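You operate a simulated robot arm through the tools that you are given. There is no shell and no other tool.

Carry out the task below with a simulated robot arm. There is one attempt and no reset: what you move stays moved.

## Task
Drain the filter housing into drip pan two without a spill.
Fine: slide the pan under the drain, open the vent tap, drain till it stops running; shut both taps after. Leave pan one and the valves. Where these are worked on the way, their far stop is far enough and under half their travel is too little: vent tap.
Where things are to end (x, y in the base frame): drip pan two within 30 mm of [560, 430].

Only the result counts: the job must be done as asked and must still hold three seconds after the hand-in. Knocking over, shifting, dropping, spilling or breaking anything else fails it.

## Robot
A 6-joint arm with a three-finger gripper, fixed in place. Base frame: the origin is on the floor under the middle of its stand, x ahead of it, y to its left, z up. Units: mm, degrees, N and s.
It reaches about 1213 mm from its shoulder. Its first joint turns from -166.0 to 166.0 degrees. Payload 4.89 kg.
The TCP is the grasp point between the finger pads, 30 mm short of the fingertips. In the tool frame z runs along the fingers and y along their closing line. The gripper opens to 164 mm; its body begins 125 mm behind the TCP.
Orientation is that of the tool frame in the base frame, as a unit quaternion [w, x, y, z]. With the fingers straight down and closing along the base's y, the tool's x points along the base's -x, its y along +y and its z along -z.

## Interface
- The arm moves only by the tool apply_moves. Its argument "rows" is one flat list of numbers, 7 for each row, row after row: the shift along the base's x, y, z in m, then the turn, a rotation vector about the base's x, y, z in degrees, then the closure in counts, from 0 (fully open) to 255 (shut). In form: [x, y, z, ax, ay, az, fingers, x, y, z, ax, ay, az, fingers, ...]. A call has 1 to 20 rows; each row is the pose to reach, as a shift and turn from the pose commanded when the call began. A row lasts 0.2 s, in which the tool goes at most 50 mm and 8.6 degrees; a call with a longer step from one row to the next is refused whole, and so is a gripper value outside its range. A pose out of reach is approached as far as the arm can. The call stops where the force on the tool passes 40 N (or 10 N more than at its start, if that is more) or the arm is blocked; 0.2 s more then pass. The fingers move at their own pace (about 108 mm/s each) and stop on an object; they squeeze with about 38 N. The grip force told is the motor's: it shows also when the fingers shut on nothing. Time passes only in rows, and 0.2 s behind the last, so rows that repeat a pose let the fingers close. The reply holds the time, the measured pose of the TCP, the force on the tool along the base axes, the opening and the grip force, in the units named above and with some noise, with the torque about the TCP (base axes, N m) and any sound that the robot's microphone picked up, and new pictures: "views" is both (left out), scene, wrist or none.
- Cameras (640 x 400 px; columns grow to the right, rows downward): "scene" is fixed at [50.3, -500.3, 1632.3]; the picture's right is [0.85, -0.53, 0.00], its down [-0.26, -0.41, -0.87] and it looks along [0.46, 0.74, -0.49] (base axes); focal length 336 px, centre (320, 200). "wrist" rides on the gripper at [76, -2, -152] in the tool frame; the picture's right is [0.02, 1.00, 0.00], its down [-0.88, 0.02, -0.47] and it looks along [-0.47, 0.01, 0.88] (tool axes); focal length 247 px, centre (320, 200). There is no depth. A picture from a camera that has moved, and an enlarged one, comes with that camera's place and axes in the base frame and with its lens.
- move_column(by): moves the trunk up (or, below 0, down) by that many mm; the arm rides with it, the base frame stays. It gives what a move gives, with no picture.
- close_up(camera, box): a new picture of the part [left, top, right, bottom] of that camera's present view, enlarged. No time passes.
- finish_job(): hands the job in; it is judged then, once.

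Places have to be worked out from the pictures, the camera data and where the tool is seen. Open the gripper and draw the arm clear of the work before you hand the job in, unless the task says otherwise.

The tools are called after "Emit:" by a JSON object that holds its "api" and its "payload". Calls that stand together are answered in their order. apply_moves: Moves the arm, as the interface text tells. Its arguments: {"type":"object","properties":{"rows":{"type":"array","items":{"type":"number"}},"views":{"type":"string","enum":["both","scene","wrist","none"]}},"required":["rows"]} The other tools are called the same way: move_column (by) moves the trunk up or down; close_up (camera, box) takes an enlarged picture of a part of a camera's view; finish_job () hands the job in.

At the start:

```text
t: 0.0
tcp_pos: [349.7, 553.8, 1234.8]
tool_rot: [-0.001, 0.0, 1.0, 0.0]
ft_force: [0.4, 0.2, -0.6]
ft_torque: [-0.02, -0.02, -0.03]
grip_width: 164.1
finger_force: 0.0
trunk travel left (down, up): [-175.0, 215.0]
```

scene: 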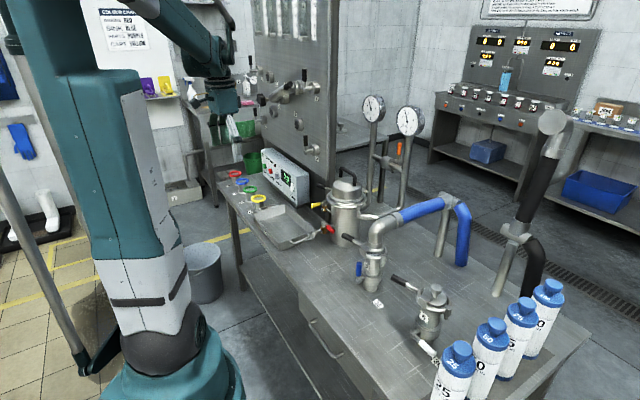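
wrist: 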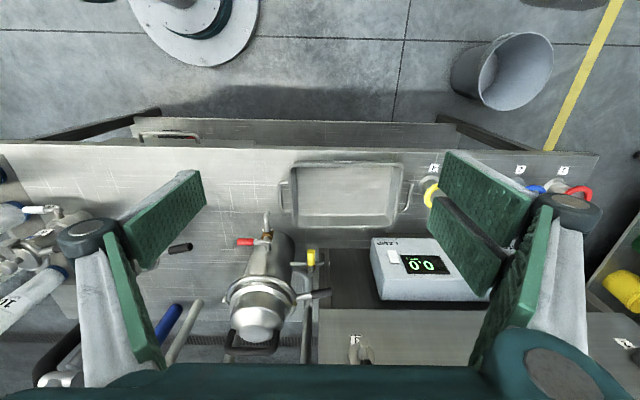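

I see a workbench with a filter housing (red and yellow taps), a tray/pan, and other items. I'll take close-ups to identify the parts before moving.

Emit:
{"api": "close_up", "payload": {"camera": "scene", "box": [210, 140, 410, 265]}}

Emit:
{"api": "close_up", "payload": {"camera": "wrist", "box": [200, 140, 440, 290]}}

Emit:
{"api": "close_up", "payload": {"camera": "scene", "box": [340, 220, 600, 400]}}

Emit:
{"api": "close_up", "payload": {"camera": "wrist", "box": [200, 220, 360, 370]}}

```text
3.20 times, centred on (310, 202) of scene
camera zoom: at [50.3, -500.3, 1632.3], right [0.85, -0.53, 0.0], down [-0.26, -0.41, -0.87], along [0.46, 0.74, -0.49], focal length 1074 px, centre (352, 192)
```

zoom: 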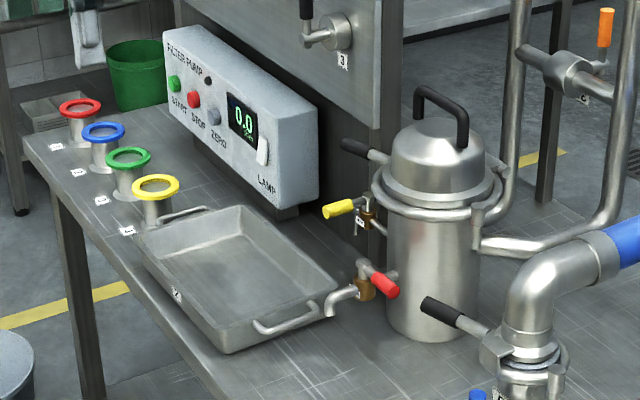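

```text
2.67 times, centred on (320, 215) of wrist
camera zoom: at [273.4, 553.7, 1388.2], right [-0.02, 1.0, 0.0], down [0.88, 0.02, 0.47], along [0.47, 0.01, -0.88], focal length 659 px, centre (320, 160)
```

zoom: 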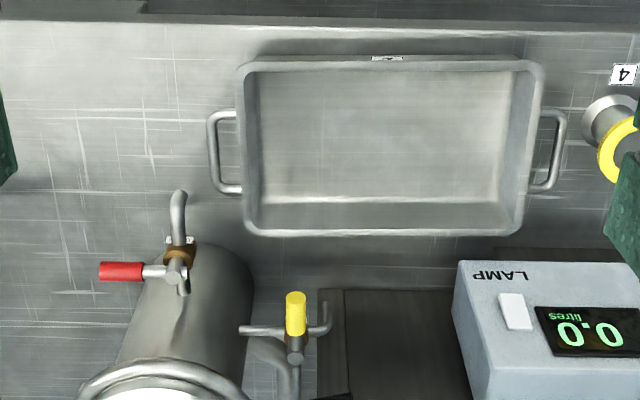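

```text
2.22 times, centred on (470, 310) of scene
camera zoom: at [50.3, -500.3, 1632.3], right [0.85, -0.53, 0.0], down [-0.26, -0.41, -0.87], along [0.46, 0.74, -0.49], focal length 746 px, centre (-13, -44)
```

zoom: 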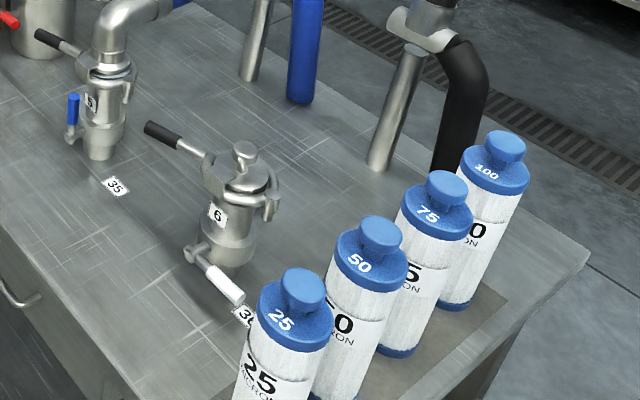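

```text
2.67 times, centred on (280, 295) of wrist
camera zoom: at [273.4, 553.7, 1388.2], right [-0.02, 1.0, 0.0], down [0.88, 0.02, 0.47], along [0.47, 0.01, -0.88], focal length 659 px, centre (427, -53)
```

zoom: 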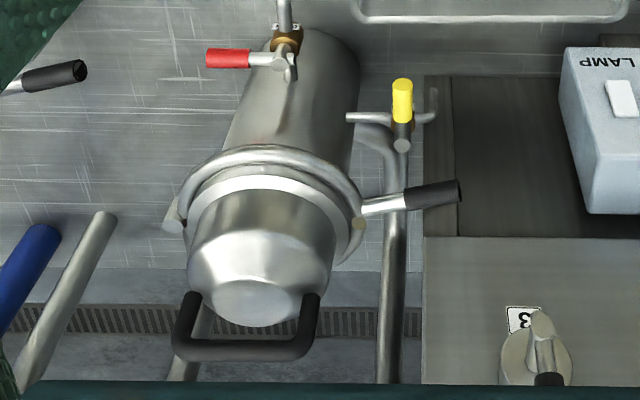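

The pan on the bench has a small label; I check which number it carries, and look for other pans and tap labels.

Emit:
{"api": "close_up", "payload": {"camera": "scene", "box": [245, 215, 295, 250]}}

Emit:
{"api": "close_up", "payload": {"camera": "wrist", "box": [325, 150, 375, 180]}}

Emit:
{"api": "close_up", "payload": {"camera": "scene", "box": [305, 185, 365, 250]}}

Emit:
{"api": "close_up", "payload": {"camera": "wrist", "box": [220, 200, 340, 275]}}

Emit:
{"api": "close_up", "payload": {"camera": "scene", "box": [430, 60, 640, 220]}}

Emit:
{"api": "close_up", "payload": {"camera": "scene", "box": [0, 60, 260, 230]}}

Emit:
{"api": "close_up", "payload": {"camera": "scene", "box": [240, 0, 440, 160]}}

```text
11.43 times, centred on (270, 232) of scene
camera zoom: at [50.3, -500.3, 1632.3], right [0.85, -0.53, 0.0], down [-0.26, -0.41, -0.87], along [0.46, 0.74, -0.49], focal length 3835 px, centre (891, -171)
```

zoom: 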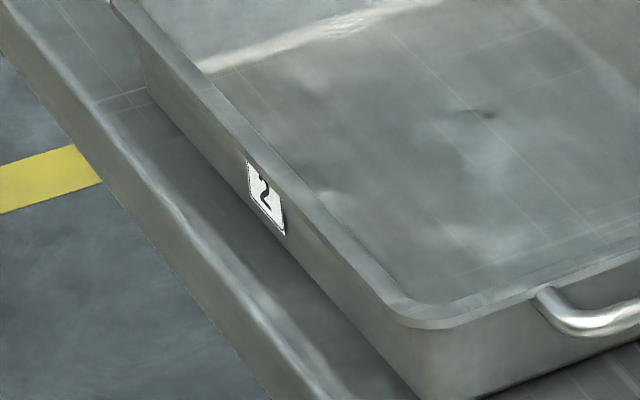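

```text
12.80 times, centred on (350, 165) of wrist
camera zoom: at [273.4, 553.7, 1388.2], right [-0.02, 1.0, 0.0], down [0.88, 0.02, 0.47], along [0.47, 0.01, -0.88], focal length 3161 px, centre (-64, 648)
```

zoom: 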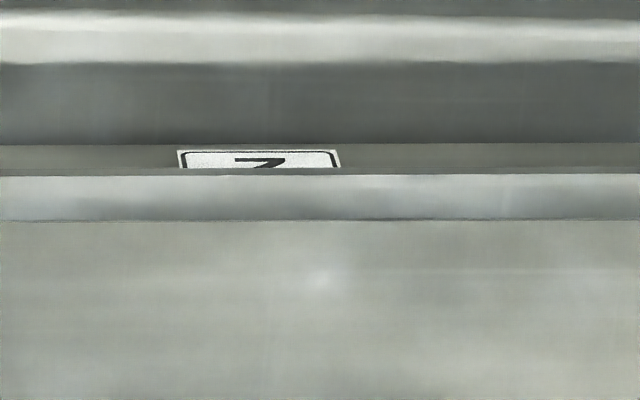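

```text
6.15 times, centred on (335, 218) of scene
camera zoom: at [50.3, -500.3, 1632.3], right [0.85, -0.53, 0.0], down [-0.26, -0.41, -0.87], along [0.46, 0.74, -0.49], focal length 2065 px, centre (228, 92)
```

zoom: 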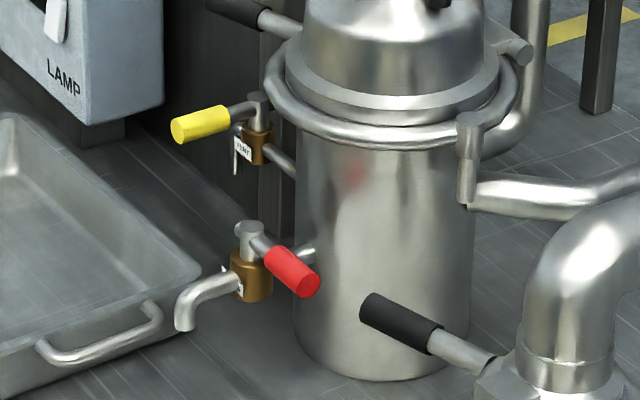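

```text
5.33 times, centred on (280, 238) of wrist
camera zoom: at [273.4, 553.7, 1388.2], right [-0.02, 1.0, 0.0], down [0.88, 0.02, 0.47], along [0.47, 0.01, -0.88], focal length 1317 px, centre (533, 0)
```

zoom: 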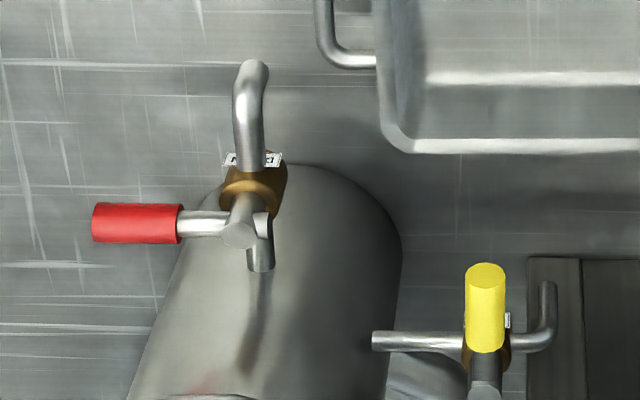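

```text
2.50 times, centred on (535, 140) of scene
camera zoom: at [50.3, -500.3, 1632.3], right [0.85, -0.53, 0.0], down [-0.26, -0.41, -0.87], along [0.46, 0.74, -0.49], focal length 839 px, centre (-218, 350)
```

zoom: 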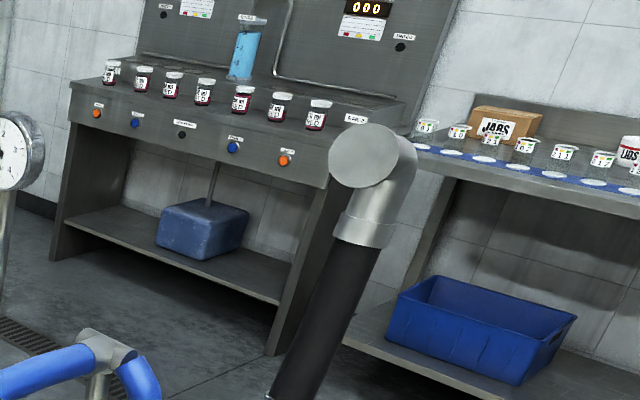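

```text
2.35 times, centred on (130, 145) of scene
camera zoom: at [50.3, -500.3, 1632.3], right [0.85, -0.53, 0.0], down [-0.26, -0.41, -0.87], along [0.46, 0.74, -0.49], focal length 790 px, centre (767, 329)
```

zoom: 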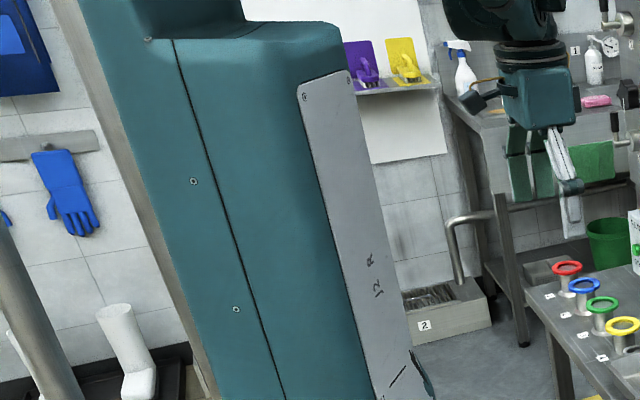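

```text
2.50 times, centred on (340, 80) of scene
camera zoom: at [50.3, -500.3, 1632.3], right [0.85, -0.53, 0.0], down [-0.26, -0.41, -0.87], along [0.46, 0.74, -0.49], focal length 839 px, centre (270, 500)
```

zoom: 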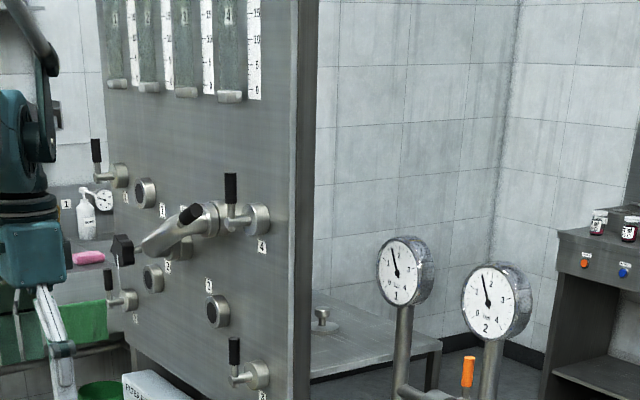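

The bench pan carries label "2" and sits at roughly x 468–648, y 489–757 (centre ≈ [558, 623]); the drain spout tip triangulates to about [594, 428, 857], red drain handle pointing -y at z≈911, yellow vent handle pointing -x from a pivot near [723, 542, 926]. I look at the gripper's shape and other details before planning the contact.

Emit:
{"api": "close_up", "payload": {"camera": "scene", "box": [160, 20, 290, 160]}}

Emit:
{"api": "close_up", "payload": {"camera": "wrist", "box": [20, 130, 240, 400]}}

Emit:
{"api": "close_up", "payload": {"camera": "wrist", "box": [400, 130, 640, 400]}}

Emit:
{"api": "close_up", "payload": {"camera": "scene", "box": [235, 190, 345, 260]}}

```text
2.86 times, centred on (225, 90) of scene
camera zoom: at [50.3, -500.3, 1632.3], right [0.85, -0.53, 0.0], down [-0.26, -0.41, -0.87], along [0.46, 0.74, -0.49], focal length 959 px, centre (591, 514)
```

zoom: 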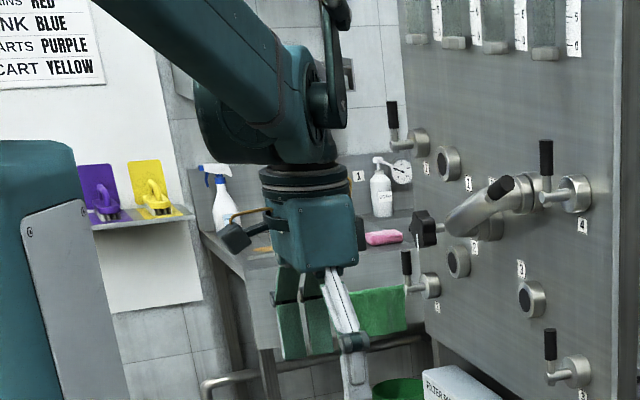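

```text
1.48 times, centred on (130, 265) of wrist
camera zoom: at [273.4, 553.7, 1388.2], right [-0.02, 1.0, 0.0], down [0.88, 0.02, 0.47], along [0.47, 0.01, -0.88], focal length 366 px, centre (602, 104)
```

zoom: 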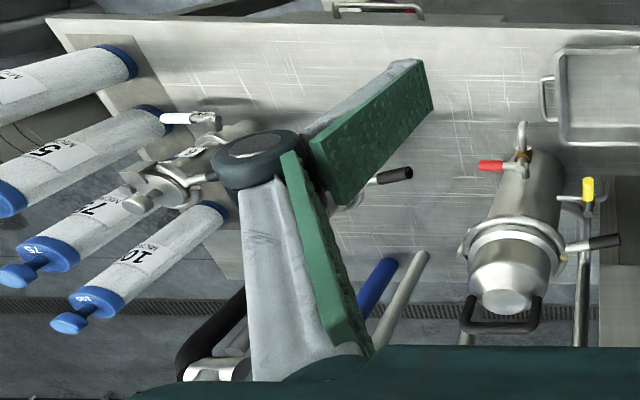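

```text
1.48 times, centred on (520, 265) of wrist
camera zoom: at [273.4, 553.7, 1388.2], right [-0.02, 1.0, 0.0], down [0.88, 0.02, 0.47], along [0.47, 0.01, -0.88], focal length 366 px, centre (24, 104)
```

zoom: 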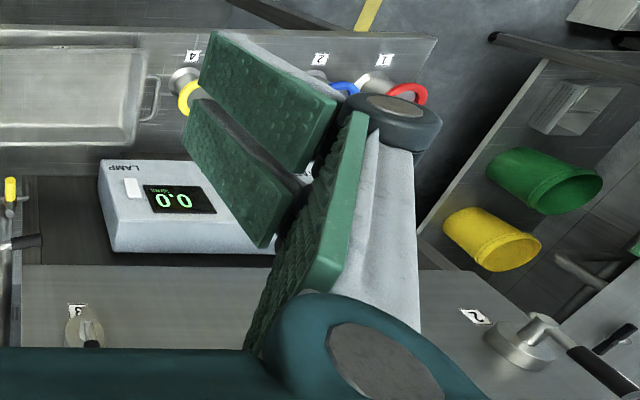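

```text
5.71 times, centred on (290, 225) of scene
camera zoom: at [50.3, -500.3, 1632.3], right [0.85, -0.53, 0.0], down [-0.26, -0.41, -0.87], along [0.46, 0.74, -0.49], focal length 1918 px, centre (491, 57)
```

zoom: 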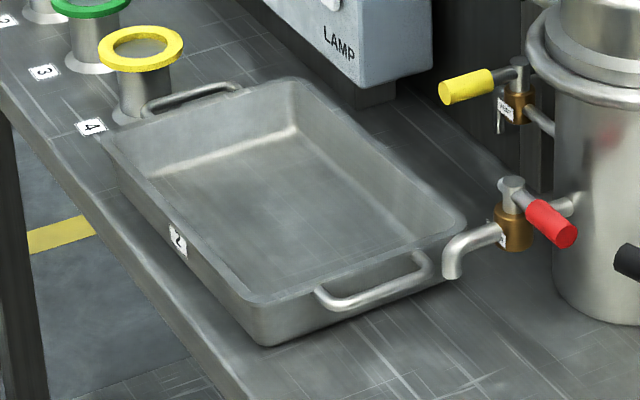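

Gripper: single finger on the tool's -y side, a pair on +y. The yellow ring post stands right behind the pan's +y handle, so I'll grip the pan's near (-x) wall instead and drag it toward -y. First I move above the middle of that wall with the tool turned -90° about z, staying high.

Emit:
{"api": "apply_moves", "payload": {"rows": [0.01, 0.006, -0.02, 0, 0, -7.5, 0, 0.02, 0.012, -0.04, 0, 0, -15, 0, 0.031, 0.017, -0.06, 0, 0, -22.5, 0, 0.041, 0.023, -0.08, 0, 0, -30, 0, 0.051, 0.029, -0.1, 0, 0, -37.5, 0, 0.061, 0.035, -0.12, 0, 0, -45, 0, 0.072, 0.04, -0.14, 0, 0, -52.5, 0, 0.082, 0.046, -0.16, 0, 0, -60, 0, 0.092, 0.052, -0.18, 0, 0, -67.5, 0, 0.103, 0.058, -0.195, 0, 0, -75, 0, 0.113, 0.063, -0.21, 0, 0, -82.5, 0, 0.123, 0.069, -0.225, 0, 0, -90, 0], "views": "both"}}

```text
t: 2.6
tcp_pos: [472.8, 624.6, 1012.0]
tool_rot: [0.0, 0.707, 0.707, 0.0]
ft_force: [0.2, -0.9, 1.3]
ft_torque: [0.04, -0.05, -0.01]
grip_width: 164.0
finger_force: 0.1
trunk travel left (down, up): [-175.0, 215.0]
camera wrist: at [471.7, 701.9, 1164.5], right [1.0, 0.02, 0.0], down [0.02, -0.88, 0.47], along [0.01, -0.47, -0.88], focal length 247 px, centre (320, 200)
```

scene: 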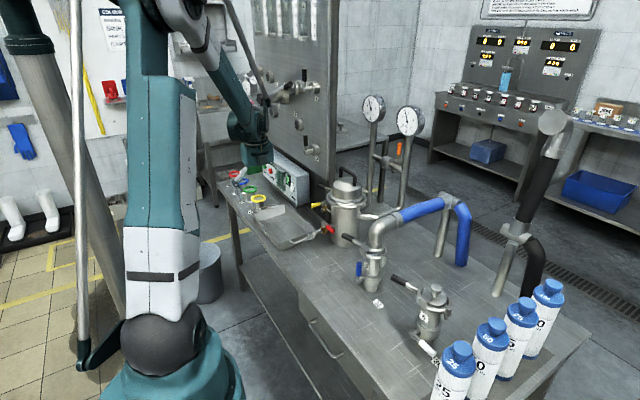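
wrist: 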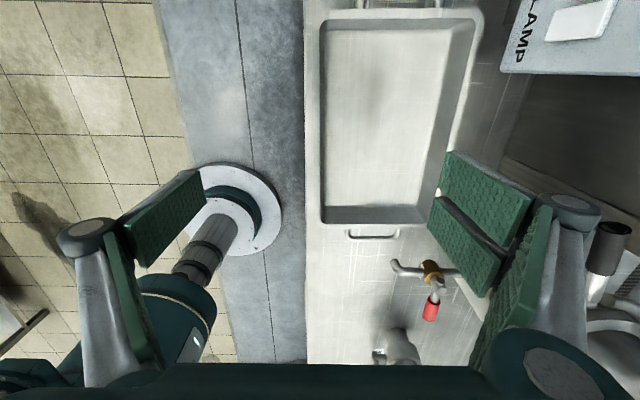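

The view shows the pan's near wall at about column 320, straight under the TCP, with the spout ahead. I'll take enlarged views to measure the rim and spout heights.

Emit:
{"api": "close_up", "payload": {"camera": "wrist", "box": [300, 180, 460, 330]}}

Emit:
{"api": "close_up", "payload": {"camera": "wrist", "box": [300, 0, 500, 125]}}

Emit:
{"api": "close_up", "payload": {"camera": "scene", "box": [220, 120, 350, 260]}}

```text
2.67 times, centred on (380, 255) of wrist
camera zoom: at [471.7, 701.9, 1164.5], right [1.0, 0.02, 0.0], down [0.02, -0.88, 0.47], along [0.01, -0.47, -0.88], focal length 659 px, centre (160, 53)
```

zoom: 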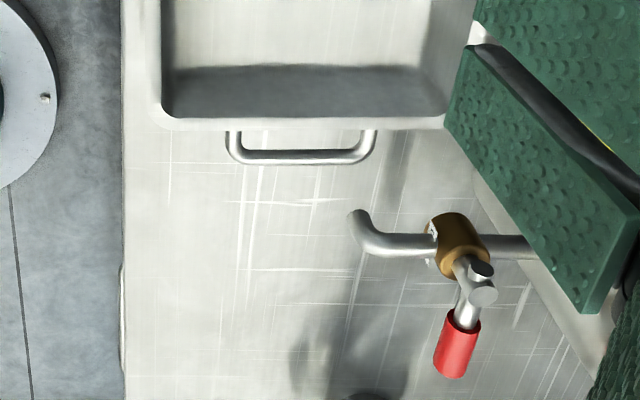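

```text
3.20 times, centred on (400, 62) of wrist
camera zoom: at [471.7, 701.9, 1164.5], right [1.0, 0.02, 0.0], down [0.02, -0.88, 0.47], along [0.01, -0.47, -0.88], focal length 790 px, centre (64, 640)
```

zoom: 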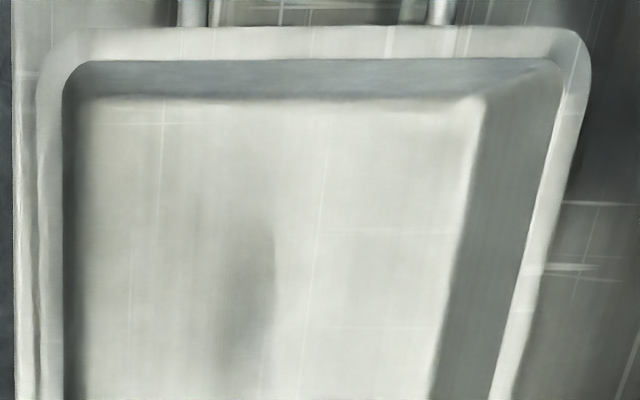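

```text
2.86 times, centred on (285, 190) of scene
camera zoom: at [50.3, -500.3, 1632.3], right [0.85, -0.53, 0.0], down [-0.26, -0.41, -0.87], along [0.46, 0.74, -0.49], focal length 959 px, centre (420, 229)
```

zoom: 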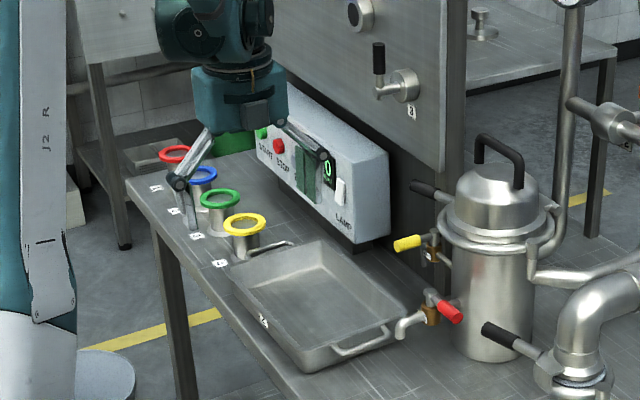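

Estimates agree: near wall's rim spans x≈470–478, rim height ≈845, pan floor ≈795, and the spout tip about 10 mm above the rim height. I narrow the gripper to about 70 mm and lower to z≈880 to check the straddle of the wall.

Emit:
{"api": "apply_moves", "payload": {"rows": [0.001, -0.001, -0.01, 0, 0, 0, 146, 0.001, -0.001, -0.03, 0, 0, 0, 146, 0.001, -0.001, -0.055, 0, 0, 0, 146, 0.001, -0.001, -0.08, 0, 0, 0, 146, 0.001, -0.001, -0.105, 0, 0, 0, 146, 0.001, -0.001, -0.125, 0, 0, 0, 146, 0.001, -0.001, -0.132, 0, 0, 0, 146, 0.001, -0.001, -0.132, 0, 0, 0, 146], "views": "both"}}

```text
t: 4.4
tcp_pos: [471.9, 621.7, 878.5]
tool_rot: [0.0, 0.707, 0.707, 0.0]
ft_force: [-0.3, 0.1, 0.2]
ft_torque: [-0.02, 0.02, -0.01]
grip_width: 70.0
finger_force: 0.1
trunk travel left (down, up): [-175.0, 215.0]
camera wrist: at [471.4, 699.3, 1031.3], right [1.0, 0.02, 0.0], down [0.02, -0.88, 0.47], along [0.01, -0.47, -0.88], focal length 247 px, centre (320, 200)
```

scene: 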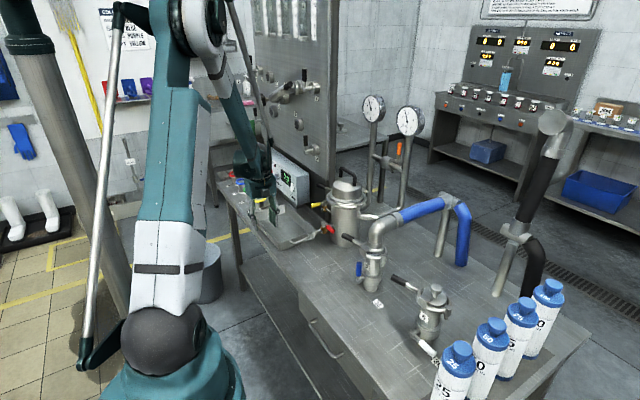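
wrist: 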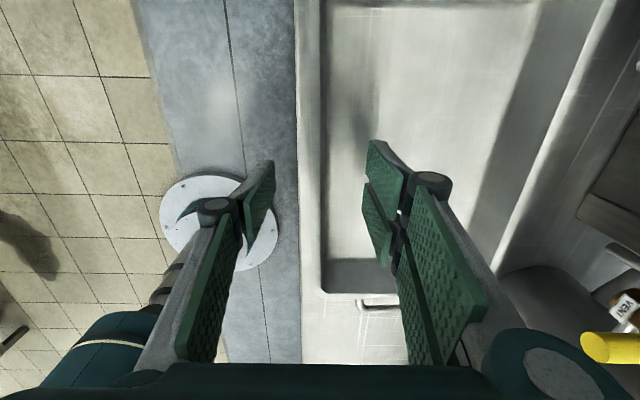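

The fingers straddle the near wall. I enlarge to see the rim's precise column before descending.

Emit:
{"api": "close_up", "payload": {"camera": "wrist", "box": [240, 100, 440, 320]}}

Emit:
{"api": "close_up", "payload": {"camera": "scene", "box": [220, 150, 350, 260]}}

```text
1.82 times, centred on (340, 210) of wrist
camera zoom: at [471.4, 699.3, 1031.3], right [1.0, 0.02, 0.0], down [0.02, -0.88, 0.47], along [0.01, -0.47, -0.88], focal length 449 px, centre (284, 182)
```

zoom: 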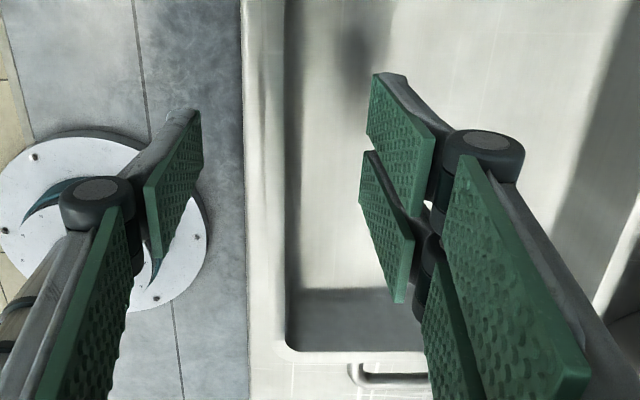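

```text
3.64 times, centred on (285, 205) of scene
camera zoom: at [50.3, -500.3, 1632.3], right [0.85, -0.53, 0.0], down [-0.26, -0.41, -0.87], along [0.46, 0.74, -0.49], focal length 1220 px, centre (447, 182)
```

zoom: 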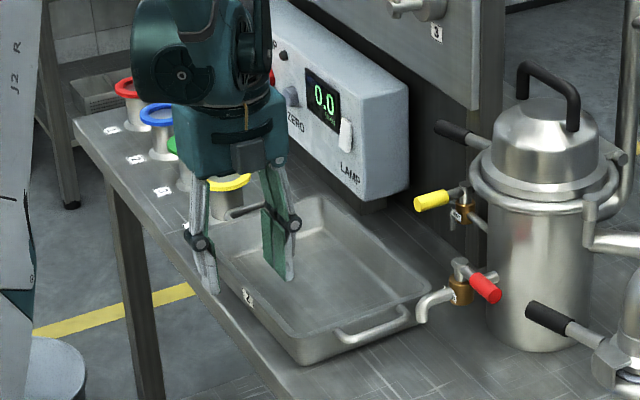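

The rim's inner edge sits at x≈473 and outer edge near 463, so I shift 3 mm toward -x and go down to z≈840 (fingertips ≈810, pan floor ≈795), still open.

Emit:
{"api": "apply_moves", "payload": {"rows": [-0.003, 0, -0.01, 0, 0, 0, 146, -0.004, 0, -0.02, 0, 0, 0, 146, -0.004, 0, -0.03, 0, 0, 0, 146, -0.004, 0, -0.036, 0, 0, 0, 146, -0.004, 0, -0.038, 0, 0, 0, 146], "views": "both"}}

```text
t: 5.6
tcp_pos: [468.2, 621.7, 838.8]
tool_rot: [0.0, 0.707, 0.707, 0.0]
ft_force: [-0.4, -1.2, 0.1]
ft_torque: [0.02, -0.02, 0.0]
grip_width: 69.8
finger_force: 0.0
trunk travel left (down, up): [-175.0, 215.0]
camera wrist: at [467.0, 699.4, 992.3], right [1.0, 0.02, 0.0], down [0.02, -0.88, 0.47], along [0.01, -0.47, -0.88], focal length 247 px, centre (320, 200)
```

scene: 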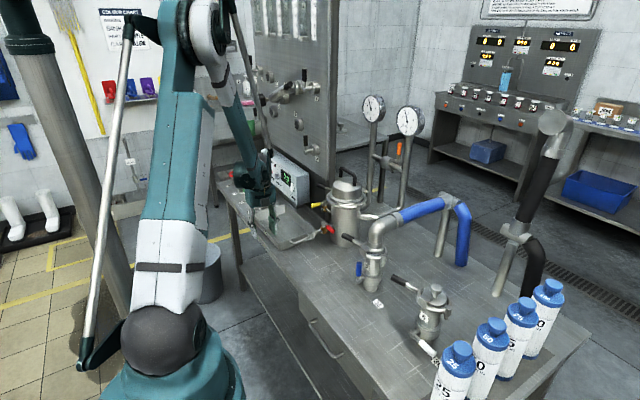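
wrist: 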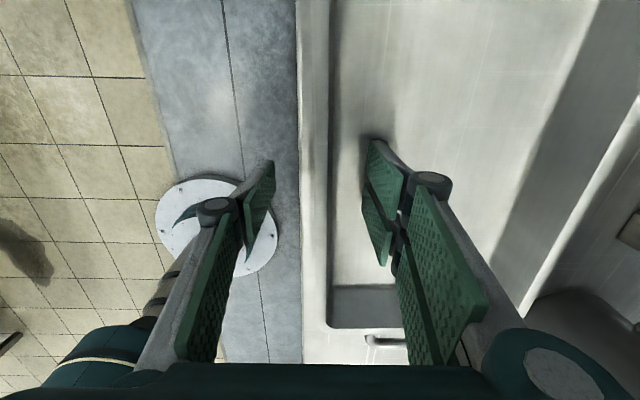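

The wall is centred between the fingers (columns ~304–331 versus TCP at ~320) and no contact force shows. I close the fingers on the wall gradually.

Emit:
{"api": "apply_moves", "payload": {"rows": [0, 0, 0, 0, 0, 0, 180, 0, 0, 0, 0, 0, 0, 210, 0, 0, 0, 0, 0, 0, 255, 0, 0, 0, 0, 0, 0, 255, 0, 0, 0, 0, 0, 0, 255], "views": "both"}}

```text
t: 6.8
tcp_pos: [468.4, 621.7, 840.1]
tool_rot: [0.0, 0.707, 0.707, 0.0]
ft_force: [2.3, 3.0, 6.5]
ft_torque: [-0.11, -1.44, 0.64]
grip_width: 6.3
finger_force: 37.9
trunk travel left (down, up): [-175.0, 215.0]
camera wrist: at [466.9, 699.4, 992.6], right [1.0, 0.02, 0.0], down [0.02, -0.88, 0.47], along [0.01, -0.47, -0.88], focal length 247 px, centre (320, 200)
```

scene: 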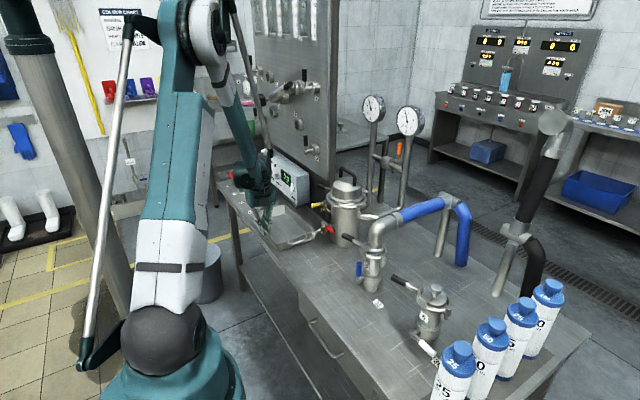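
wrist: 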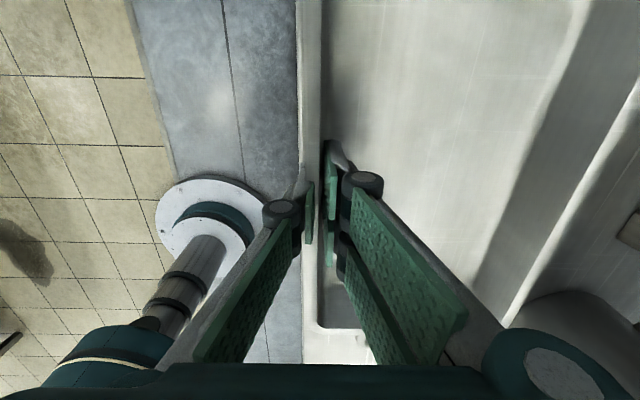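

The fingers hold the pan wall (width 6.3 mm, 38 N). I zoom the scene picture to check the pan and the spout's clearance before dragging.

Emit:
{"api": "close_up", "payload": {"camera": "scene", "box": [225, 180, 345, 260]}}

Emit:
{"api": "close_up", "payload": {"camera": "wrist", "box": [270, 120, 430, 370]}}

```text
5.00 times, centred on (285, 220) of scene
camera zoom: at [50.3, -500.3, 1632.3], right [0.85, -0.53, 0.0], down [-0.26, -0.41, -0.87], along [0.46, 0.74, -0.49], focal length 1678 px, centre (495, 100)
```

zoom: 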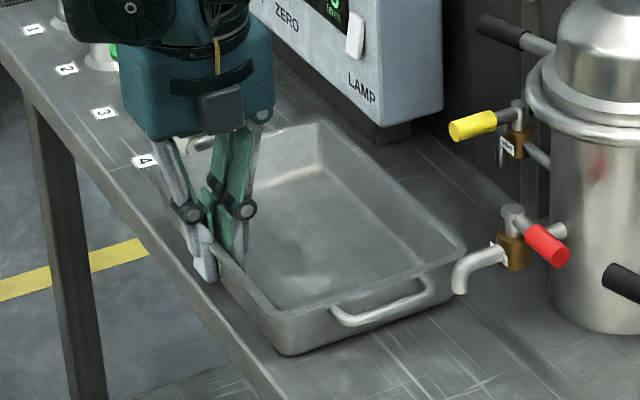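

```text
1.60 times, centred on (350, 245) of wrist
camera zoom: at [466.9, 699.4, 992.6], right [1.0, 0.02, 0.0], down [0.02, -0.88, 0.47], along [0.01, -0.47, -0.88], focal length 395 px, centre (272, 128)
```

zoom: 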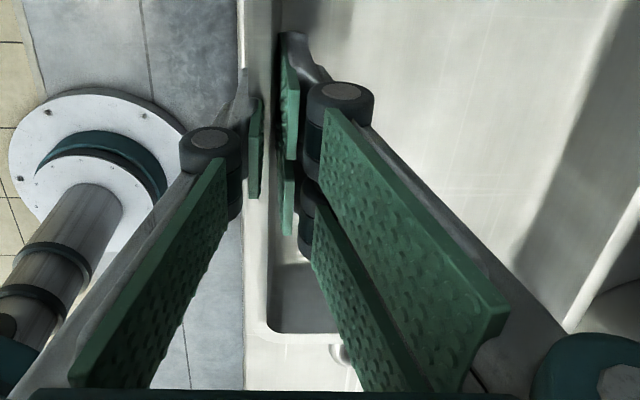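

The rim and spout tip are near the same height (rim ≈847, tip ≈854–857), so I'll slide in small steps and check. First a 15 mm slide toward -y while watching the force.

Emit:
{"api": "apply_moves", "payload": {"rows": [0, -0.003, 0, 0, 0, 0, 255, 0, -0.007, 0, 0, 0, 0, 255, 0, -0.011, 0, 0, 0, 0, 255, 0, -0.015, 0, 0, 0, 0, 255, 0, -0.015, 0, 0, 0, 0, 255], "views": "both"}}

Emit:
{"api": "close_up", "payload": {"camera": "scene", "box": [245, 185, 345, 255]}}

```text
t: 8.0
tcp_pos: [469.2, 607.7, 840.2]
tool_rot: [0.0, 0.707, 0.707, 0.0]
ft_force: [-0.1, 3.7, 7.9]
ft_torque: [0.04, -1.42, 0.6]
grip_width: 5.9
finger_force: 37.6
trunk travel left (down, up): [-175.0, 215.0]
camera wrist: at [467.9, 684.2, 992.9], right [1.0, 0.02, 0.0], down [0.02, -0.88, 0.47], along [0.01, -0.47, -0.88], focal length 247 px, centre (320, 200)
```

scene: 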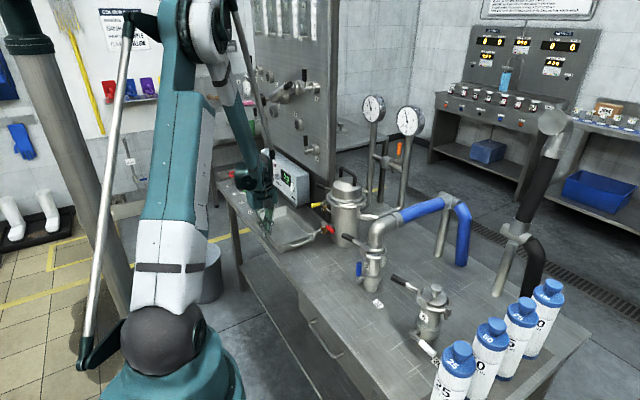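
wrist: 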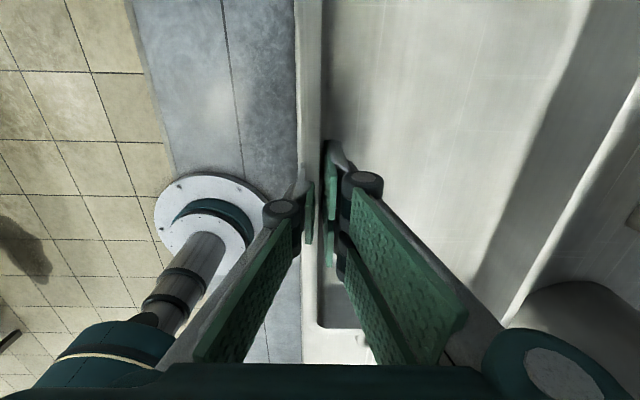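

```text
5.71 times, centred on (295, 220) of scene
camera zoom: at [50.3, -500.3, 1632.3], right [0.85, -0.53, 0.0], down [-0.26, -0.41, -0.87], along [0.46, 0.74, -0.49], focal length 1918 px, centre (463, 86)
```

zoom: 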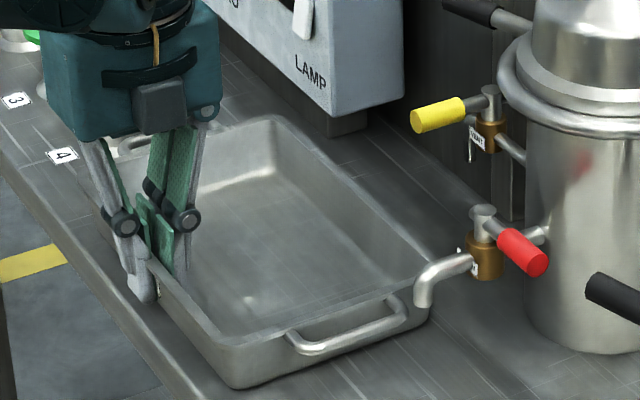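

The pan follows the grip smoothly with only ~4 N of drag. I zoom in tightly on the spout and rim to compare heights.

Emit:
{"api": "close_up", "payload": {"camera": "scene", "box": [290, 210, 340, 245]}}

Emit:
{"api": "close_up", "payload": {"camera": "wrist", "box": [300, 300, 480, 400]}}

```text
11.43 times, centred on (315, 228) of scene
camera zoom: at [50.3, -500.3, 1632.3], right [0.85, -0.53, 0.0], down [-0.26, -0.41, -0.87], along [0.46, 0.74, -0.49], focal length 3835 px, centre (377, -114)
```

zoom: 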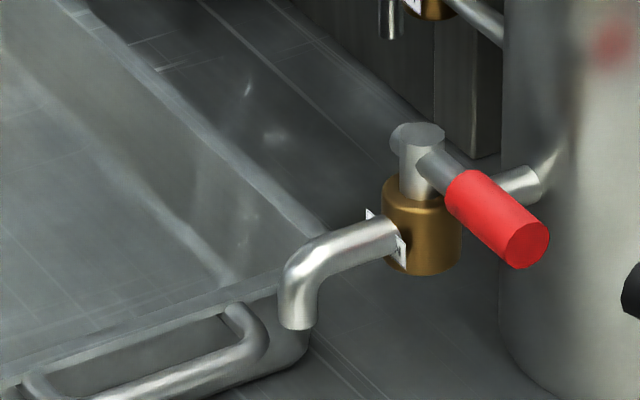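

```text
3.56 times, centred on (390, 350) of wrist
camera zoom: at [467.9, 684.2, 992.9], right [1.0, 0.02, 0.0], down [0.02, -0.88, 0.47], along [0.01, -0.47, -0.88], focal length 878 px, centre (71, -333)
```

zoom: 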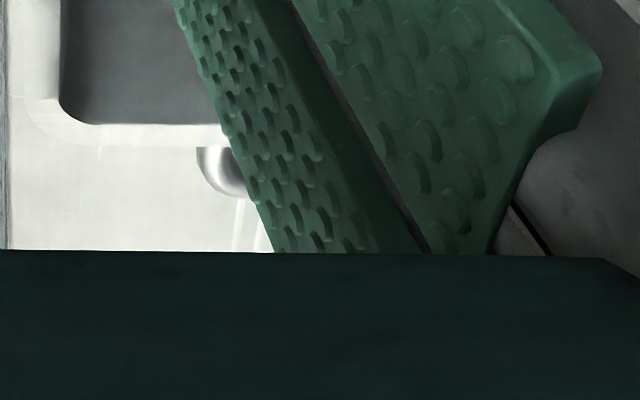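

The rim line projects about 15 mm below the spout tip's height, so the pan clears under it. I drag on by 80 mm in small steps and check again.

Emit:
{"api": "apply_moves", "payload": {"rows": [0, -0.004, 0, 0, 0, 0, 255, 0, -0.01, 0, 0, 0, 0, 255, 0, -0.018, 0, 0, 0, 0, 255, 0, -0.026, 0, 0, 0, 0, 255, 0, -0.034, 0, 0, 0, 0, 255, 0, -0.042, 0, 0, 0, 0, 255, 0, -0.05, 0, 0, 0, 0, 255, 0, -0.058, 0, 0, 0, 0, 255, 0, -0.066, 0, 0, 0, 0, 255, 0, -0.074, 0, 0, 0, 0, 255, 0, -0.08, 0, 0, 0, 0, 255], "views": "both"}}

Emit:
{"api": "close_up", "payload": {"camera": "scene", "box": [245, 185, 345, 255]}}

```text
t: 10.4
tcp_pos: [468.6, 527.4, 841.3]
tool_rot: [0.0, 0.707, 0.707, 0.001]
ft_force: [0.5, 3.3, 6.3]
ft_torque: [0.2, -1.5, 0.59]
grip_width: 6.2
finger_force: 38.0
trunk travel left (down, up): [-175.0, 215.0]
camera wrist: at [468.5, 604.0, 994.1], right [1.0, 0.02, 0.0], down [0.02, -0.88, 0.47], along [0.01, -0.47, -0.88], focal length 247 px, centre (320, 200)
```

scene: 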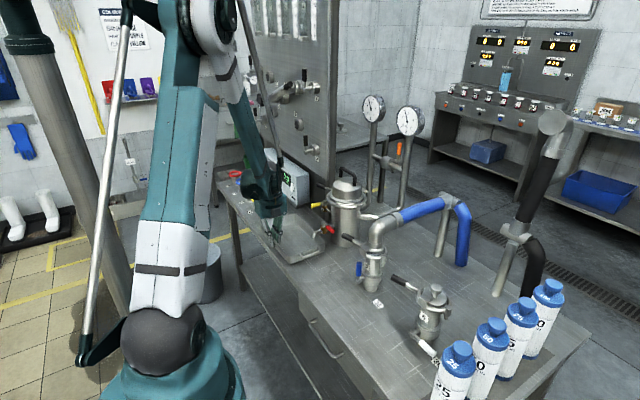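
wrist: 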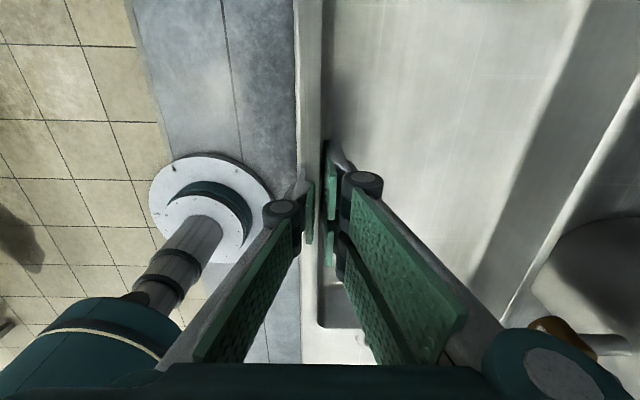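

```text
5.71 times, centred on (295, 220) of scene
camera zoom: at [50.3, -500.3, 1632.3], right [0.85, -0.53, 0.0], down [-0.26, -0.41, -0.87], along [0.46, 0.74, -0.49], focal length 1918 px, centre (463, 86)
```

zoom: 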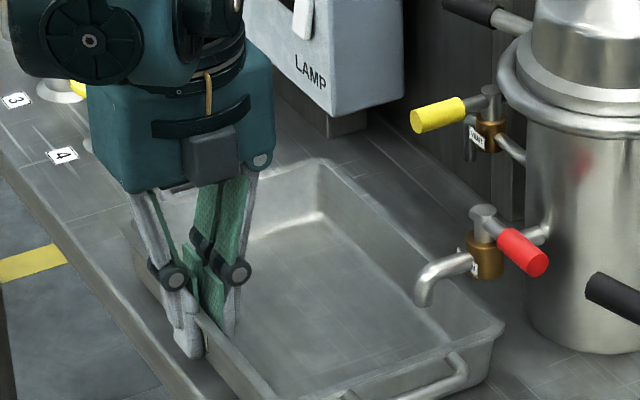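

The -y wall passed under the spout without touching (force unchanged). I continue about 95 mm further to bring the pan's centre to y≈430.

Emit:
{"api": "apply_moves", "payload": {"rows": [0, -0.005, 0, 0, 0, 0, 255, 0.0, -0.013, 0, 0, 0, 0, 255, 0.001, -0.022, 0, 0, 0, 0, 255, 0.001, -0.031, 0, 0, 0, 0, 255, 0.001, -0.04, 0, 0, 0, 0, 255, 0.002, -0.049, 0, 0, 0, 0, 255, 0.002, -0.058, 0, 0, 0, 0, 255, 0.002, -0.067, 0, 0, 0, 0, 255, 0.002, -0.076, 0, 0, 0, 0, 255, 0.002, -0.085, 0, 0, 0, 0, 255, 0.002, -0.092, 0, 0, 0, 0, 255, 0.002, -0.095, 0, 0, 0, 0, 255], "views": "both"}}

Emit:
{"api": "close_up", "payload": {"camera": "scene", "box": [250, 190, 370, 270]}}

```text
t: 13.0
tcp_pos: [471.2, 433.4, 839.5]
tool_rot: [0.0, 0.707, 0.707, 0.0]
ft_force: [-1.1, 2.9, 6.9]
ft_torque: [0.09, -1.43, 0.64]
grip_width: 6.0
finger_force: 38.3
trunk travel left (down, up): [-175.0, 215.0]
camera wrist: at [470.5, 510.5, 992.8], right [1.0, 0.02, 0.0], down [0.02, -0.88, 0.47], along [0.01, -0.47, -0.88], focal length 247 px, centre (320, 200)
```

scene: 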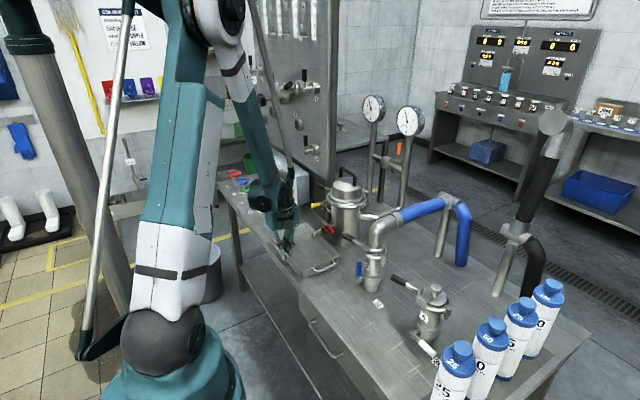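
wrist: 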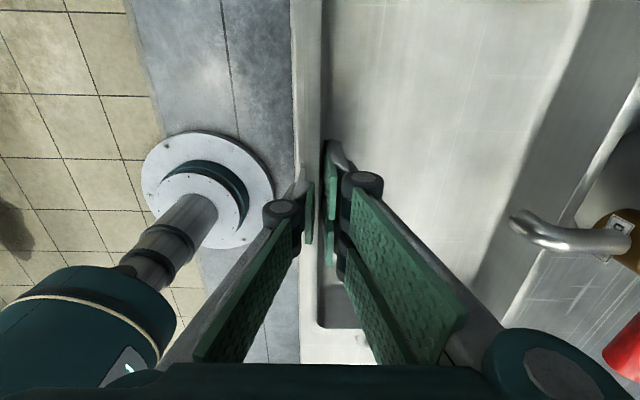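

```text
5.00 times, centred on (310, 230) of scene
camera zoom: at [50.3, -500.3, 1632.3], right [0.85, -0.53, 0.0], down [-0.26, -0.41, -0.87], along [0.46, 0.74, -0.49], focal length 1678 px, centre (370, 50)
```

zoom: 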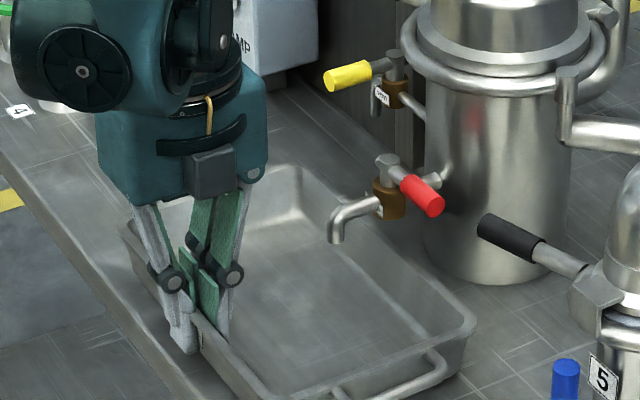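

Pan two now lies under the spout, TCP at [471, 433]. I open to ~70 mm and lift straight up to z≈1010 to check its position.

Emit:
{"api": "apply_moves", "payload": {"rows": [0, 0, 0, 0, 0, 0, 230, 0, 0, 0, 0, 0, 0, 190, 0, 0, 0, 0, 0, 0, 146, 0, 0, 0, 0, 0, 0, 146, 0, 0, 0.015, 0, 0, 0, 146, 0, 0, 0.04, 0, 0, 0, 146, 0, 0, 0.07, 0, 0, 0, 146, 0, 0, 0.1, 0, 0, 0, 146, 0, 0, 0.135, 0, 0, 0, 146, 0, 0, 0.17, 0, 0, 0, 146, 0, 0, 0.21, 0, 0, 0, 146, 0, 0, 0.25, 0, 0, 0, 146, 0, 0, 0.26, 0, 0, 0, 146], "views": "both"}}

Emit:
{"api": "close_up", "payload": {"camera": "scene", "box": [240, 180, 380, 270]}}

```text
t: 15.8
tcp_pos: [472.5, 434.0, 1100.1]
tool_rot: [0.0, 0.707, 0.707, 0.0]
ft_force: [0.3, 0.4, 0.4]
ft_torque: [0.03, 0.0, -0.01]
grip_width: 69.7
finger_force: 0.2
trunk travel left (down, up): [-175.0, 215.0]
camera wrist: at [471.3, 510.3, 1252.5], right [1.0, 0.02, 0.0], down [0.02, -0.88, 0.47], along [0.01, -0.47, -0.88], focal length 247 px, centre (320, 200)
```

scene: 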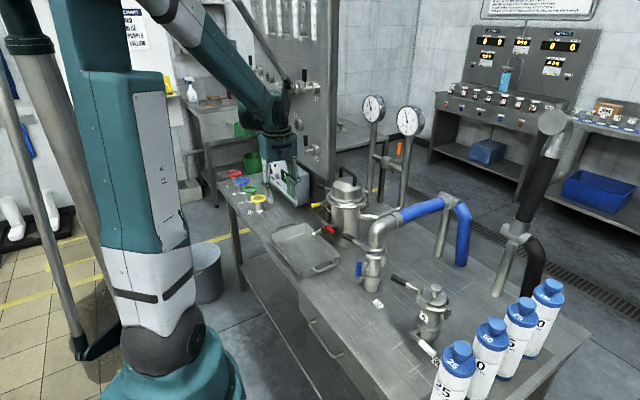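
wrist: 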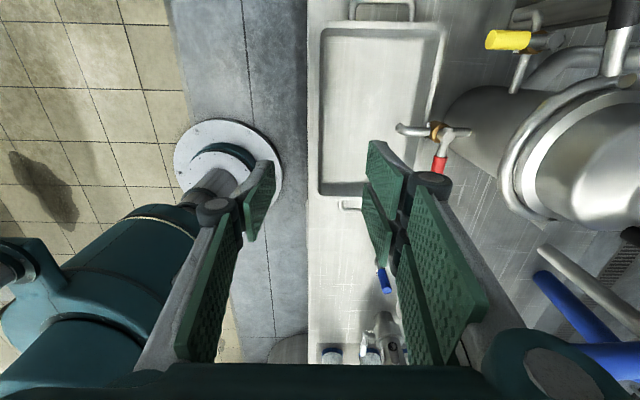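

```text
4.44 times, centred on (310, 225) of scene
camera zoom: at [50.3, -500.3, 1632.3], right [0.85, -0.53, 0.0], down [-0.26, -0.41, -0.87], along [0.46, 0.74, -0.49], focal length 1491 px, centre (364, 89)
```

zoom: 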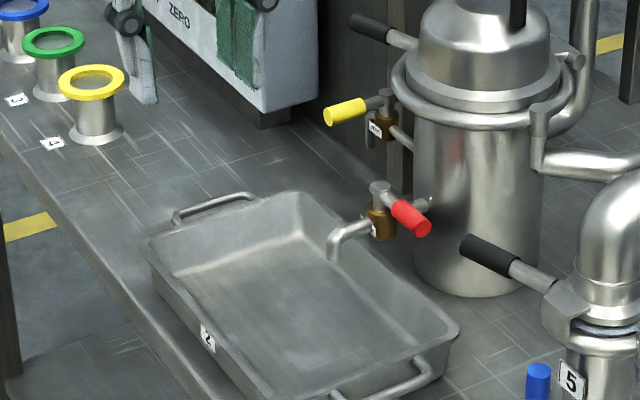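

Pan two's centre now measures about [562, 432], with the spout well inside it. Next is the vent tap: I turn the tool back (+90° about z) while moving at height to y≈541, in front of the yellow handle.

Emit:
{"api": "apply_moves", "payload": {"rows": [0, 0.005, 0, 0, 0, 8, 146, 0, 0.015, 0, 0, 0, 16, 146, 0, 0.025, 0, 0, 0, 24, 146, 0, 0.035, 0, 0, 0, 32, 146, 0, 0.045, 0, 0, 0, 40, 146, 0, 0.055, 0, 0, 0, 48, 146, 0, 0.065, 0, 0, 0, 56, 146, 0, 0.075, 0, 0, 0, 64, 146, 0, 0.085, 0, 0, 0, 72, 146, 0, 0.095, 0, 0, 0, 80, 146, 0, 0.105, 0, 0, 0, 87, 146, 0, 0.107, 0, 0, 0, 90, 146], "views": "wrist"}}

```text
t: 18.4
tcp_pos: [470.6, 540.0, 1100.5]
tool_rot: [0.0, -0.001, 1.0, 0.0]
ft_force: [-1.1, 0.6, -0.3]
ft_torque: [0.0, 0.0, 0.0]
grip_width: 70.2
finger_force: 0.0
trunk travel left (down, up): [-175.0, 215.0]
camera wrist: at [395.1, 539.1, 1253.7], right [-0.02, 1.0, 0.0], down [0.88, 0.02, 0.47], along [0.47, 0.01, -0.88], focal length 247 px, centre (320, 200)
```

wrist: 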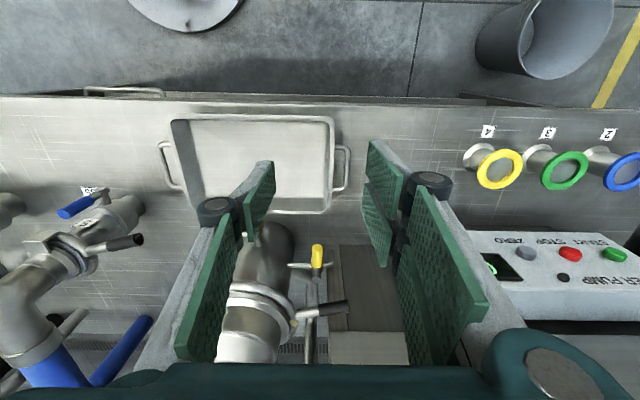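

Now I tilt the tool 45° so the fingers point forward and down, moving to a standoff in front of the vent tap at about [585, 541, 985].

Emit:
{"api": "apply_moves", "payload": {"rows": [0.015, 0.001, -0.01, 0, -7, 0, 146, 0.03, 0.001, -0.025, 0, -14, 0, 146, 0.05, 0.001, -0.045, 0, -21, 0, 146, 0.07, 0.001, -0.065, 0, -28, 0, 146, 0.09, 0.001, -0.085, 0, -35, 0, 146, 0.105, 0.001, -0.105, 0, -41, 0, 146, 0.115, 0.001, -0.115, 0, -45, 0, 146], "views": "both"}}

```text
t: 20.0
tcp_pos: [587.1, 539.6, 984.2]
tool_rot: [0.384, 0.0, 0.923, 0.0]
ft_force: [-0.4, -0.4, -0.6]
ft_torque: [0.09, 0.01, 0.06]
grip_width: 69.9
finger_force: 0.0
trunk travel left (down, up): [-175.0, 215.0]
camera wrist: at [425.9, 538.9, 1038.9], right [-0.01, 1.0, -0.01], down [0.29, 0.02, 0.96], along [0.96, 0.01, -0.29], focal length 247 px, centre (320, 200)
```

scene: 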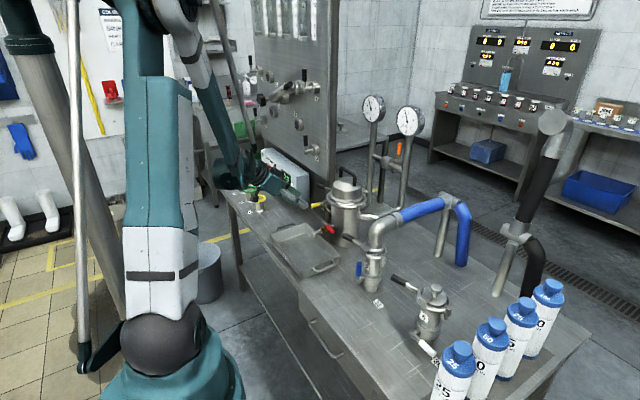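
wrist: 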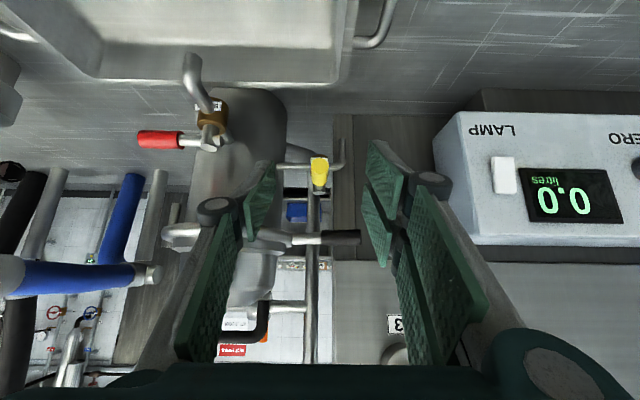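

The yellow vent handle appears between the fingers with the black clamp lever just above it (the image is upside down). I enlarge to measure both.

Emit:
{"api": "close_up", "payload": {"camera": "wrist", "box": [250, 120, 410, 270]}}

Emit:
{"api": "close_up", "payload": {"camera": "wrist", "box": [100, 40, 300, 190]}}

Emit:
{"api": "close_up", "payload": {"camera": "scene", "box": [230, 140, 380, 250]}}

```text
2.67 times, centred on (330, 195) of wrist
camera zoom: at [425.9, 538.9, 1038.9], right [-0.01, 1.0, -0.01], down [0.29, 0.02, 0.96], along [0.96, 0.01, -0.29], focal length 659 px, centre (293, 213)
```

zoom: 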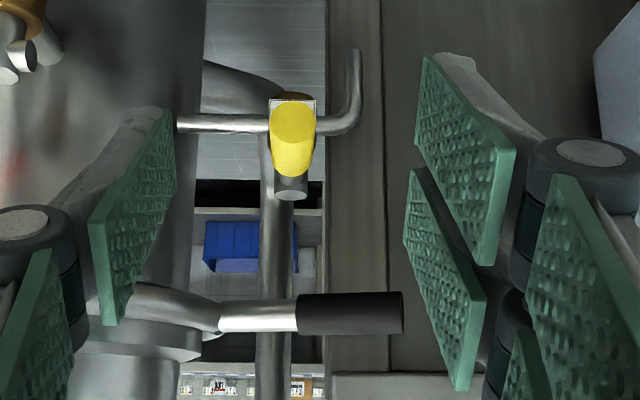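

```text
2.67 times, centred on (200, 115) of wrist
camera zoom: at [425.9, 538.9, 1038.9], right [-0.01, 1.0, -0.01], down [0.29, 0.02, 0.96], along [0.96, 0.01, -0.29], focal length 659 px, centre (640, 427)
```

zoom: 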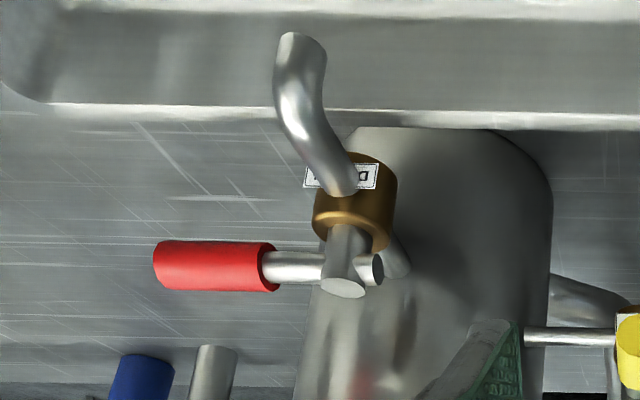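

```text
3.64 times, centred on (305, 195) of scene
camera zoom: at [50.3, -500.3, 1632.3], right [0.85, -0.53, 0.0], down [-0.26, -0.41, -0.87], along [0.46, 0.74, -0.49], focal length 1220 px, centre (374, 218)
```

zoom: 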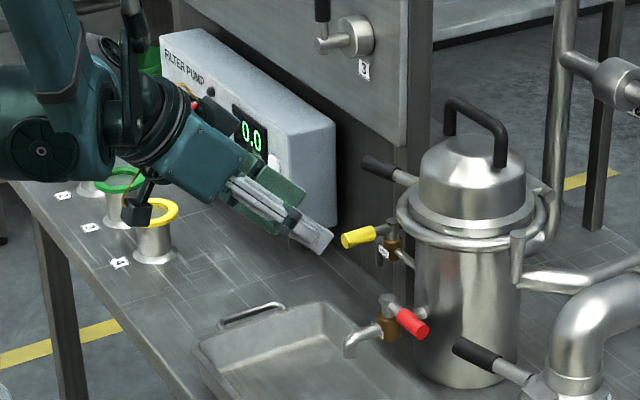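

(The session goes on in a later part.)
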